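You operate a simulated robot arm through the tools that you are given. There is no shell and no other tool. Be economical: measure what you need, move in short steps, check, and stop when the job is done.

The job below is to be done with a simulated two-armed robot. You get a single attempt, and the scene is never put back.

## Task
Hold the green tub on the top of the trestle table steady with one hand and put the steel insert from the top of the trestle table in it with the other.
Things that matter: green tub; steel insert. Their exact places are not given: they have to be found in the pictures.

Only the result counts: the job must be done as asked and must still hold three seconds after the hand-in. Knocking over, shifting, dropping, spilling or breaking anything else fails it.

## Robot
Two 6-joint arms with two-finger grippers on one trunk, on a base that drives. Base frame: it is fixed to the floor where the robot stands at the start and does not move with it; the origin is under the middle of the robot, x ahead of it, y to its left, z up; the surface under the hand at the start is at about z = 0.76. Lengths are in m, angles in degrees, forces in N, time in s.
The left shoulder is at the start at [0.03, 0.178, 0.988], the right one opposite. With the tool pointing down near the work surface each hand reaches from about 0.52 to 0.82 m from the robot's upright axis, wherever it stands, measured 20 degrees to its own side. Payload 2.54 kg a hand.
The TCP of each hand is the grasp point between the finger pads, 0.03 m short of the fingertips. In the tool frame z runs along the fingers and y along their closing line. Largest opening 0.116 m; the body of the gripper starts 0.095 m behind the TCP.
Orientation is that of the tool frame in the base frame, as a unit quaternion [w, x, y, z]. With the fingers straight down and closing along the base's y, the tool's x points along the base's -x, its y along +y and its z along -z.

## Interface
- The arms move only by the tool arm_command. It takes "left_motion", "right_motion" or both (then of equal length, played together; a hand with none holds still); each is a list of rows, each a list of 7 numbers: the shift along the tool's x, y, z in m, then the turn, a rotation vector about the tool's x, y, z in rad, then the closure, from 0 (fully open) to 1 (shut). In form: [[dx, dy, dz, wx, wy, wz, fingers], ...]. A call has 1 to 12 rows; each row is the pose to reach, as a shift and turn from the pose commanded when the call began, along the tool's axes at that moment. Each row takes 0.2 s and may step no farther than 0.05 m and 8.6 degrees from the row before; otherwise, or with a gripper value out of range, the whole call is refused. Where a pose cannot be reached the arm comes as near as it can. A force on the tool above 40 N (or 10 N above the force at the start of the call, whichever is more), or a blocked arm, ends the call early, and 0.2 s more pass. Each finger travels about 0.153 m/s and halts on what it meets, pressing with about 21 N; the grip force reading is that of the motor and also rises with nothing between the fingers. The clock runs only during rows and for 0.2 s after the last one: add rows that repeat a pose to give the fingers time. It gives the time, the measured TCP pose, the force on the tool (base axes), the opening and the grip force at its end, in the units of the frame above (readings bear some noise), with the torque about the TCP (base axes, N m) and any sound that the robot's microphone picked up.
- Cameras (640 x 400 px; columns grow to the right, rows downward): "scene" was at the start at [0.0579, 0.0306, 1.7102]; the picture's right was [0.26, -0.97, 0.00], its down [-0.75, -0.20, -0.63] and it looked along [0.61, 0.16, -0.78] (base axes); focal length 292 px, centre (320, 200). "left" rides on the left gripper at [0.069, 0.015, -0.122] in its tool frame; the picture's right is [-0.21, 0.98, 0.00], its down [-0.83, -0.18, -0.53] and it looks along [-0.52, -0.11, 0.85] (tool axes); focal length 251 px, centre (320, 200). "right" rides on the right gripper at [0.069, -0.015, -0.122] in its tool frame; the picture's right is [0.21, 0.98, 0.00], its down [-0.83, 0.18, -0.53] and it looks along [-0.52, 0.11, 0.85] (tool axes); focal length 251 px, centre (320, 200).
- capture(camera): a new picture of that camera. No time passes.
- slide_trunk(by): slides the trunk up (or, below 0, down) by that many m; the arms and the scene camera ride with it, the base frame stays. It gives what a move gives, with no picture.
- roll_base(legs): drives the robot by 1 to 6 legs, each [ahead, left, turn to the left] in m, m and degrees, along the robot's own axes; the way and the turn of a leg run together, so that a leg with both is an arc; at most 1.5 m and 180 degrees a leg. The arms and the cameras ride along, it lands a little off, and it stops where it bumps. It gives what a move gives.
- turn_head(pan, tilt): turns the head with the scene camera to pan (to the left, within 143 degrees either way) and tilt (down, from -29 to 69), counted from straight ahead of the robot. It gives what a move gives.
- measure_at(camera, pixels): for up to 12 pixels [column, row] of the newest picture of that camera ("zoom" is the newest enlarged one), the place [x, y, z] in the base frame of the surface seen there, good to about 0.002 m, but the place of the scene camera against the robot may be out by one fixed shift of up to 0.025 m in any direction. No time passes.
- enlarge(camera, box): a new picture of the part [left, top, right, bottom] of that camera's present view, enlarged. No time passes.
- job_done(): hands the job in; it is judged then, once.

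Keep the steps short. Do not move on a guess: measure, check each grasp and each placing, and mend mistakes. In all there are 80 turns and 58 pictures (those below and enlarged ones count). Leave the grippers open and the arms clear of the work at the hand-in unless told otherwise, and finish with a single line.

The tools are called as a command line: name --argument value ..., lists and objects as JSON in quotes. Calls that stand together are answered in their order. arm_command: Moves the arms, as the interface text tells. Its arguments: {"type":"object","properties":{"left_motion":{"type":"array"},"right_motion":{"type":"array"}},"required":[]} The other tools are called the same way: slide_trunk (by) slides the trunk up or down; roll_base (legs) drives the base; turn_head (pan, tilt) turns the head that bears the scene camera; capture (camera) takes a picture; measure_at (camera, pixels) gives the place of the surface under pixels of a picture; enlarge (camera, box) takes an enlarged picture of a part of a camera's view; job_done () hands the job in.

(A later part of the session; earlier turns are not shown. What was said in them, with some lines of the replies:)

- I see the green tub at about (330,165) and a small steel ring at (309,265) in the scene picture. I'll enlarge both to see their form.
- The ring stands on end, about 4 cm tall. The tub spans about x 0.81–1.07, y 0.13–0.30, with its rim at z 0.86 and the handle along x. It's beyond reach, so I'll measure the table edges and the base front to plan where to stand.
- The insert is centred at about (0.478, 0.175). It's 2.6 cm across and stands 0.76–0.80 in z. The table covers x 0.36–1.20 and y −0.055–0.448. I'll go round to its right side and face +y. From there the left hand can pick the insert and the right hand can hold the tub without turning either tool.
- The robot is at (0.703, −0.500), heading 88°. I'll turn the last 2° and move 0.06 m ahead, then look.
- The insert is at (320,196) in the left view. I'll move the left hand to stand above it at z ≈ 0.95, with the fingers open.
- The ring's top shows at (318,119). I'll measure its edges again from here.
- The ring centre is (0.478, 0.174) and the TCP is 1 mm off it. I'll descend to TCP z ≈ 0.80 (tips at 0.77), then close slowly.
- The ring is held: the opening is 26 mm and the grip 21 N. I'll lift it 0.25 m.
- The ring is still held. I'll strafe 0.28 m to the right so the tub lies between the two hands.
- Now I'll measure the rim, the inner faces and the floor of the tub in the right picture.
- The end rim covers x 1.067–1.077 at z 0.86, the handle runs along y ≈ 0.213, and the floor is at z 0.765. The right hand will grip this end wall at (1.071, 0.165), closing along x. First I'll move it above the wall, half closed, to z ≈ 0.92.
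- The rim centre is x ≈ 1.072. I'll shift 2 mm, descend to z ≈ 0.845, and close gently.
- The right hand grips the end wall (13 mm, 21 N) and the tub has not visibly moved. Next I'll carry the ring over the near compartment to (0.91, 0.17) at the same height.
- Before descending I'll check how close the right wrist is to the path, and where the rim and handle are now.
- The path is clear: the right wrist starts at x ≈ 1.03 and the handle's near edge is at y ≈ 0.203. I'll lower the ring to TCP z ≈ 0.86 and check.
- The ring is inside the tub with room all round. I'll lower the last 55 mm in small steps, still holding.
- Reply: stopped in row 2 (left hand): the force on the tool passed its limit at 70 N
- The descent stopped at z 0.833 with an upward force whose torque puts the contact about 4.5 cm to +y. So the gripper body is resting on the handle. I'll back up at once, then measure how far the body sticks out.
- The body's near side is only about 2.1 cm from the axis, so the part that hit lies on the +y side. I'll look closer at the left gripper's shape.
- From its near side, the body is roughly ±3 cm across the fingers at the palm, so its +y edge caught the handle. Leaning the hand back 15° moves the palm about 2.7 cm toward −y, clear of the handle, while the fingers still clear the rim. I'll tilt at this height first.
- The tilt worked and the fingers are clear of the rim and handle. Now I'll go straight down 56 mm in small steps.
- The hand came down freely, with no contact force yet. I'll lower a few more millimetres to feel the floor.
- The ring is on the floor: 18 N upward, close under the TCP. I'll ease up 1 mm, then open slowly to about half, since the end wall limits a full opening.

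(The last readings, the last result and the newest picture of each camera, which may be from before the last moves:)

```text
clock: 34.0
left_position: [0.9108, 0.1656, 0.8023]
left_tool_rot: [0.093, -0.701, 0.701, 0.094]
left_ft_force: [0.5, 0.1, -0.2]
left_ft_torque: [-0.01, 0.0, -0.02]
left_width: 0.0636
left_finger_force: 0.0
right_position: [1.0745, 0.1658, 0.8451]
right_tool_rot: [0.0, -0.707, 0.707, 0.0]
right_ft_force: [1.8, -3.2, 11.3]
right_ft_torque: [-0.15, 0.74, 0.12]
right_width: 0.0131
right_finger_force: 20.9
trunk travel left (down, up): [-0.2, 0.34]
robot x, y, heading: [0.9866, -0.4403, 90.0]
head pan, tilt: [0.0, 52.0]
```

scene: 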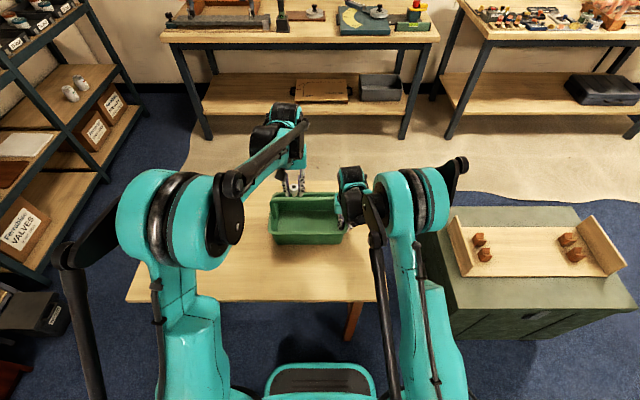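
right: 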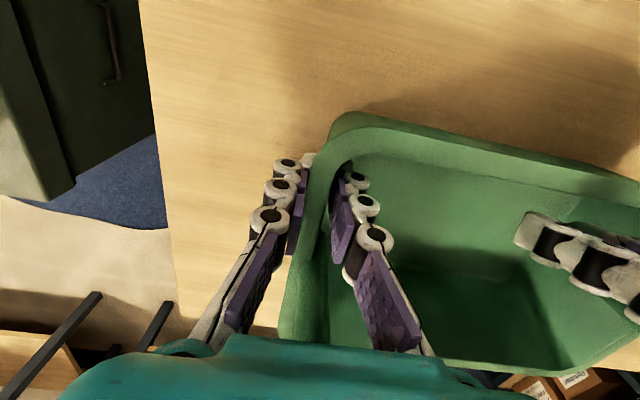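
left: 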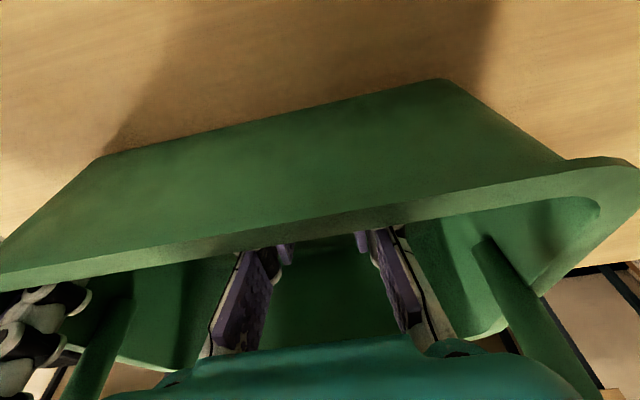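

It is released (opening 64 mm). I'll raise the hand straight up the way it came down.

arm_command --left_motion '[[-0.0052, 0, -0.0193, 0, 0, 0, 0.45], [-0.0104, 0, -0.0386, 0, 0, 0, 0.45], [-0.0155, 0, -0.058, 0, 0, 0, 0.45], [-0.0233, 0, -0.087, 0, 0, 0, 0.45], [-0.0311, 0, -0.116, 0, 0, 0, 0.45], [-0.0414, 0, -0.1546, 0, 0, 0, 0.45], [-0.0518, 0, -0.193, 0, 0, 0, 0.45], [-0.0518, 0, -0.193, 0, 0, 0, 0.45]]'

capture --camera "left"

capture --camera "right"

```text
clock: 35.8
left_position: [0.9086, 0.1634, 1.0047]
left_tool_rot: [0.093, -0.7, 0.701, 0.093]
left_ft_force: [0.1, 0.5, 0.4]
left_ft_torque: [0.0, 0.0, -0.03]
left_width: 0.0639
left_finger_force: 0.0
right_position: [1.0728, 0.1659, 0.8465]
right_tool_rot: [0.001, -0.707, 0.707, 0.0]
right_ft_force: [0.7, -1.9, 8.1]
right_ft_torque: [-0.03, 0.76, 0.17]
right_width: 0.0135
right_finger_force: 21.0
trunk travel left (down, up): [-0.2, 0.34]
robot x, y, heading: [0.981, -0.4396, 90.0]
head pan, tilt: [0.0, 52.0]
```

```text
26 pictures are left
```

left: 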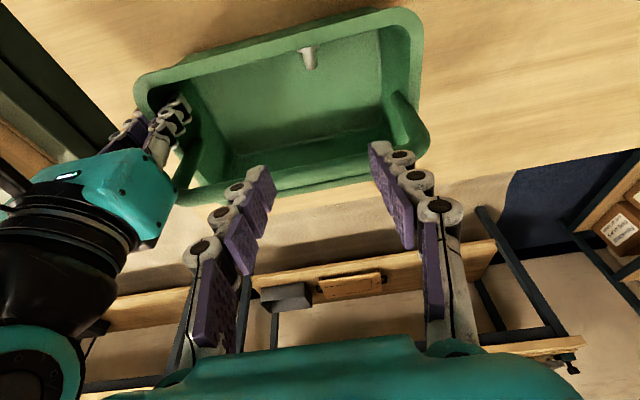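

```text
25 pictures are left
```

right: 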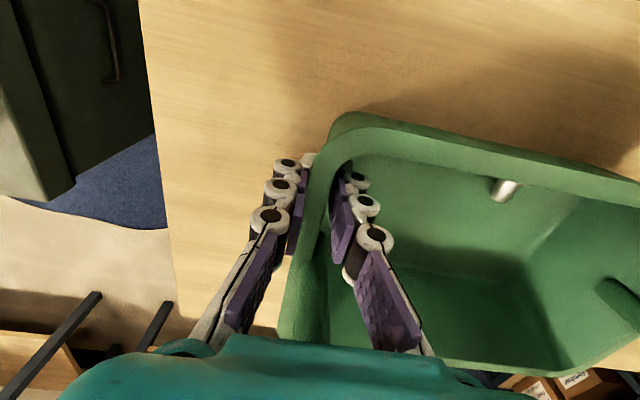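

The ring is in the tub, near the near wall. Now I'll open the right hand slowly and lift it straight off the wall. The left hand will move off to the side and un-tilt.

arm_command --right_motion '[[0, 0, 0, 0, 0, 0, 0.85], [0, 0, 0, 0, 0, 0, 0.75], [0, 0, 0, 0, 0, 0, 0.6], [0, 0, 0, 0, 0, 0, 0.45], [0, 0, 0, 0, 0, 0, 0.4], [0, 0, -0.02, 0, 0, 0, 0.4], [0, 0, -0.05, 0, 0, 0, 0.4], [0, 0, -0.09, 0, 0, 0, 0.4], [0, 0, -0.13, 0, 0, 0, 0.4], [0, 0, -0.17, 0, 0, 0, 0.2], [0, 0, -0.21, 0, 0, 0, 0], [0, 0, -0.21, 0, 0, 0, 0]]' --left_motion '[[0, 0, 0, 0, 0, 0, 0.45], [0, 0.03, 0, 0, 0, 0, 0.45], [0, 0.06, 0, 0, 0, 0, 0.45], [0, 0.09, 0, 0, 0, 0, 0.45], [0, 0.12, 0, 0, 0, 0, 0.3], [0, 0.15, 0, 0, 0, 0, 0.2], [0, 0.18, 0, 0, 0.065, 0, 0], [0, 0.18, 0, 0, 0.13, 0, 0], [0, 0.18, 0, 0, 0.195, 0, 0], [0, 0.18, 0, 0, 0.26, 0, 0], [0, 0.18, 0, 0, 0.26, 0, 0], [0, 0.18, 0, 0, 0.26, 0, 0]]'

capture --camera "right"

capture --camera "left"

capture --camera "scene"

```text
clock: 38.4
left_position: [0.7306, 0.1648, 1.002]
left_tool_rot: [0.001, -0.706, 0.708, 0.001]
left_ft_force: [0.0, 0.1, 0.1]
left_ft_torque: [-0.01, -0.02, -0.01]
left_width: 0.1158
left_finger_force: 0.0
right_position: [1.0738, 0.1677, 1.0546]
right_tool_rot: [-0.001, -0.706, 0.708, 0.001]
right_ft_force: [1.0, -0.1, 0.4]
right_ft_torque: [0.02, -0.01, 0.02]
right_width: 0.116
right_finger_force: 0.0
trunk travel left (down, up): [-0.2, 0.34]
robot x, y, heading: [0.9827, -0.4384, 89.8]
head pan, tilt: [0.0, 52.0]
```

```text
24 pictures are left
```

right: 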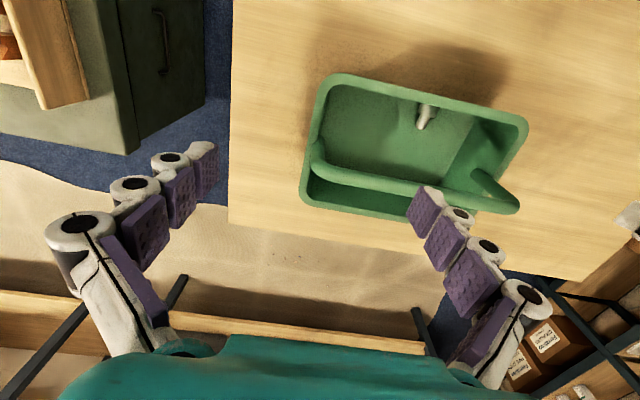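

```text
23 pictures are left
```

left: 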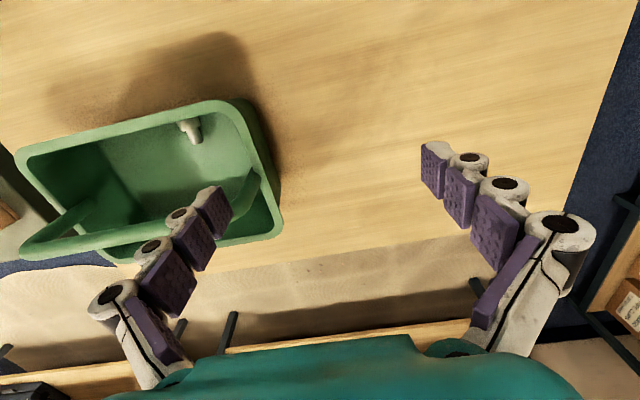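

```text
22 pictures are left
```

scene: 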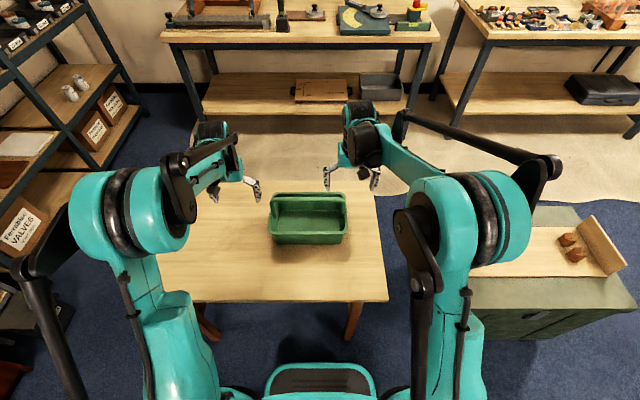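

Both hands are clear. I'll check how the ring rests and whether the tub has moved.

enlarge --camera "right" --box '[380, 80, 480, 160]'

measure_at --camera "right" --pixels '[[426, 108], [424, 125], [400, 130], [322, 110], [400, 90], [520, 130], [370, 180]]'

```text
5.00 times, centred on (430, 120) of right
```

zoom: 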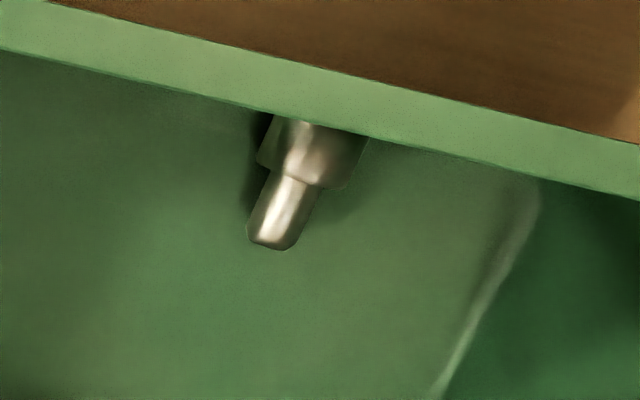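

```text
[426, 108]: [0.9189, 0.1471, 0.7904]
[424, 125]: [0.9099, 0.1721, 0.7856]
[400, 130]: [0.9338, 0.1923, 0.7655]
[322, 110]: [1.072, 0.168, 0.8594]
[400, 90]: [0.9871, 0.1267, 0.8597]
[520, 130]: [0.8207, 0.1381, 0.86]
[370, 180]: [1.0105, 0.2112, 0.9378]
```

The insert lies at rest on the tub floor near (0.914, 0.16). The tub stands where it was, the grippers are open and the arms are clear. I'll hand in.

job_done

```text
The job is handed in.
```

The steel insert is in the green tub, lying on its side on the floor; the right hand held the tub throughout, though the left gripper bumped the handle once (70 N) without visibly moving it.
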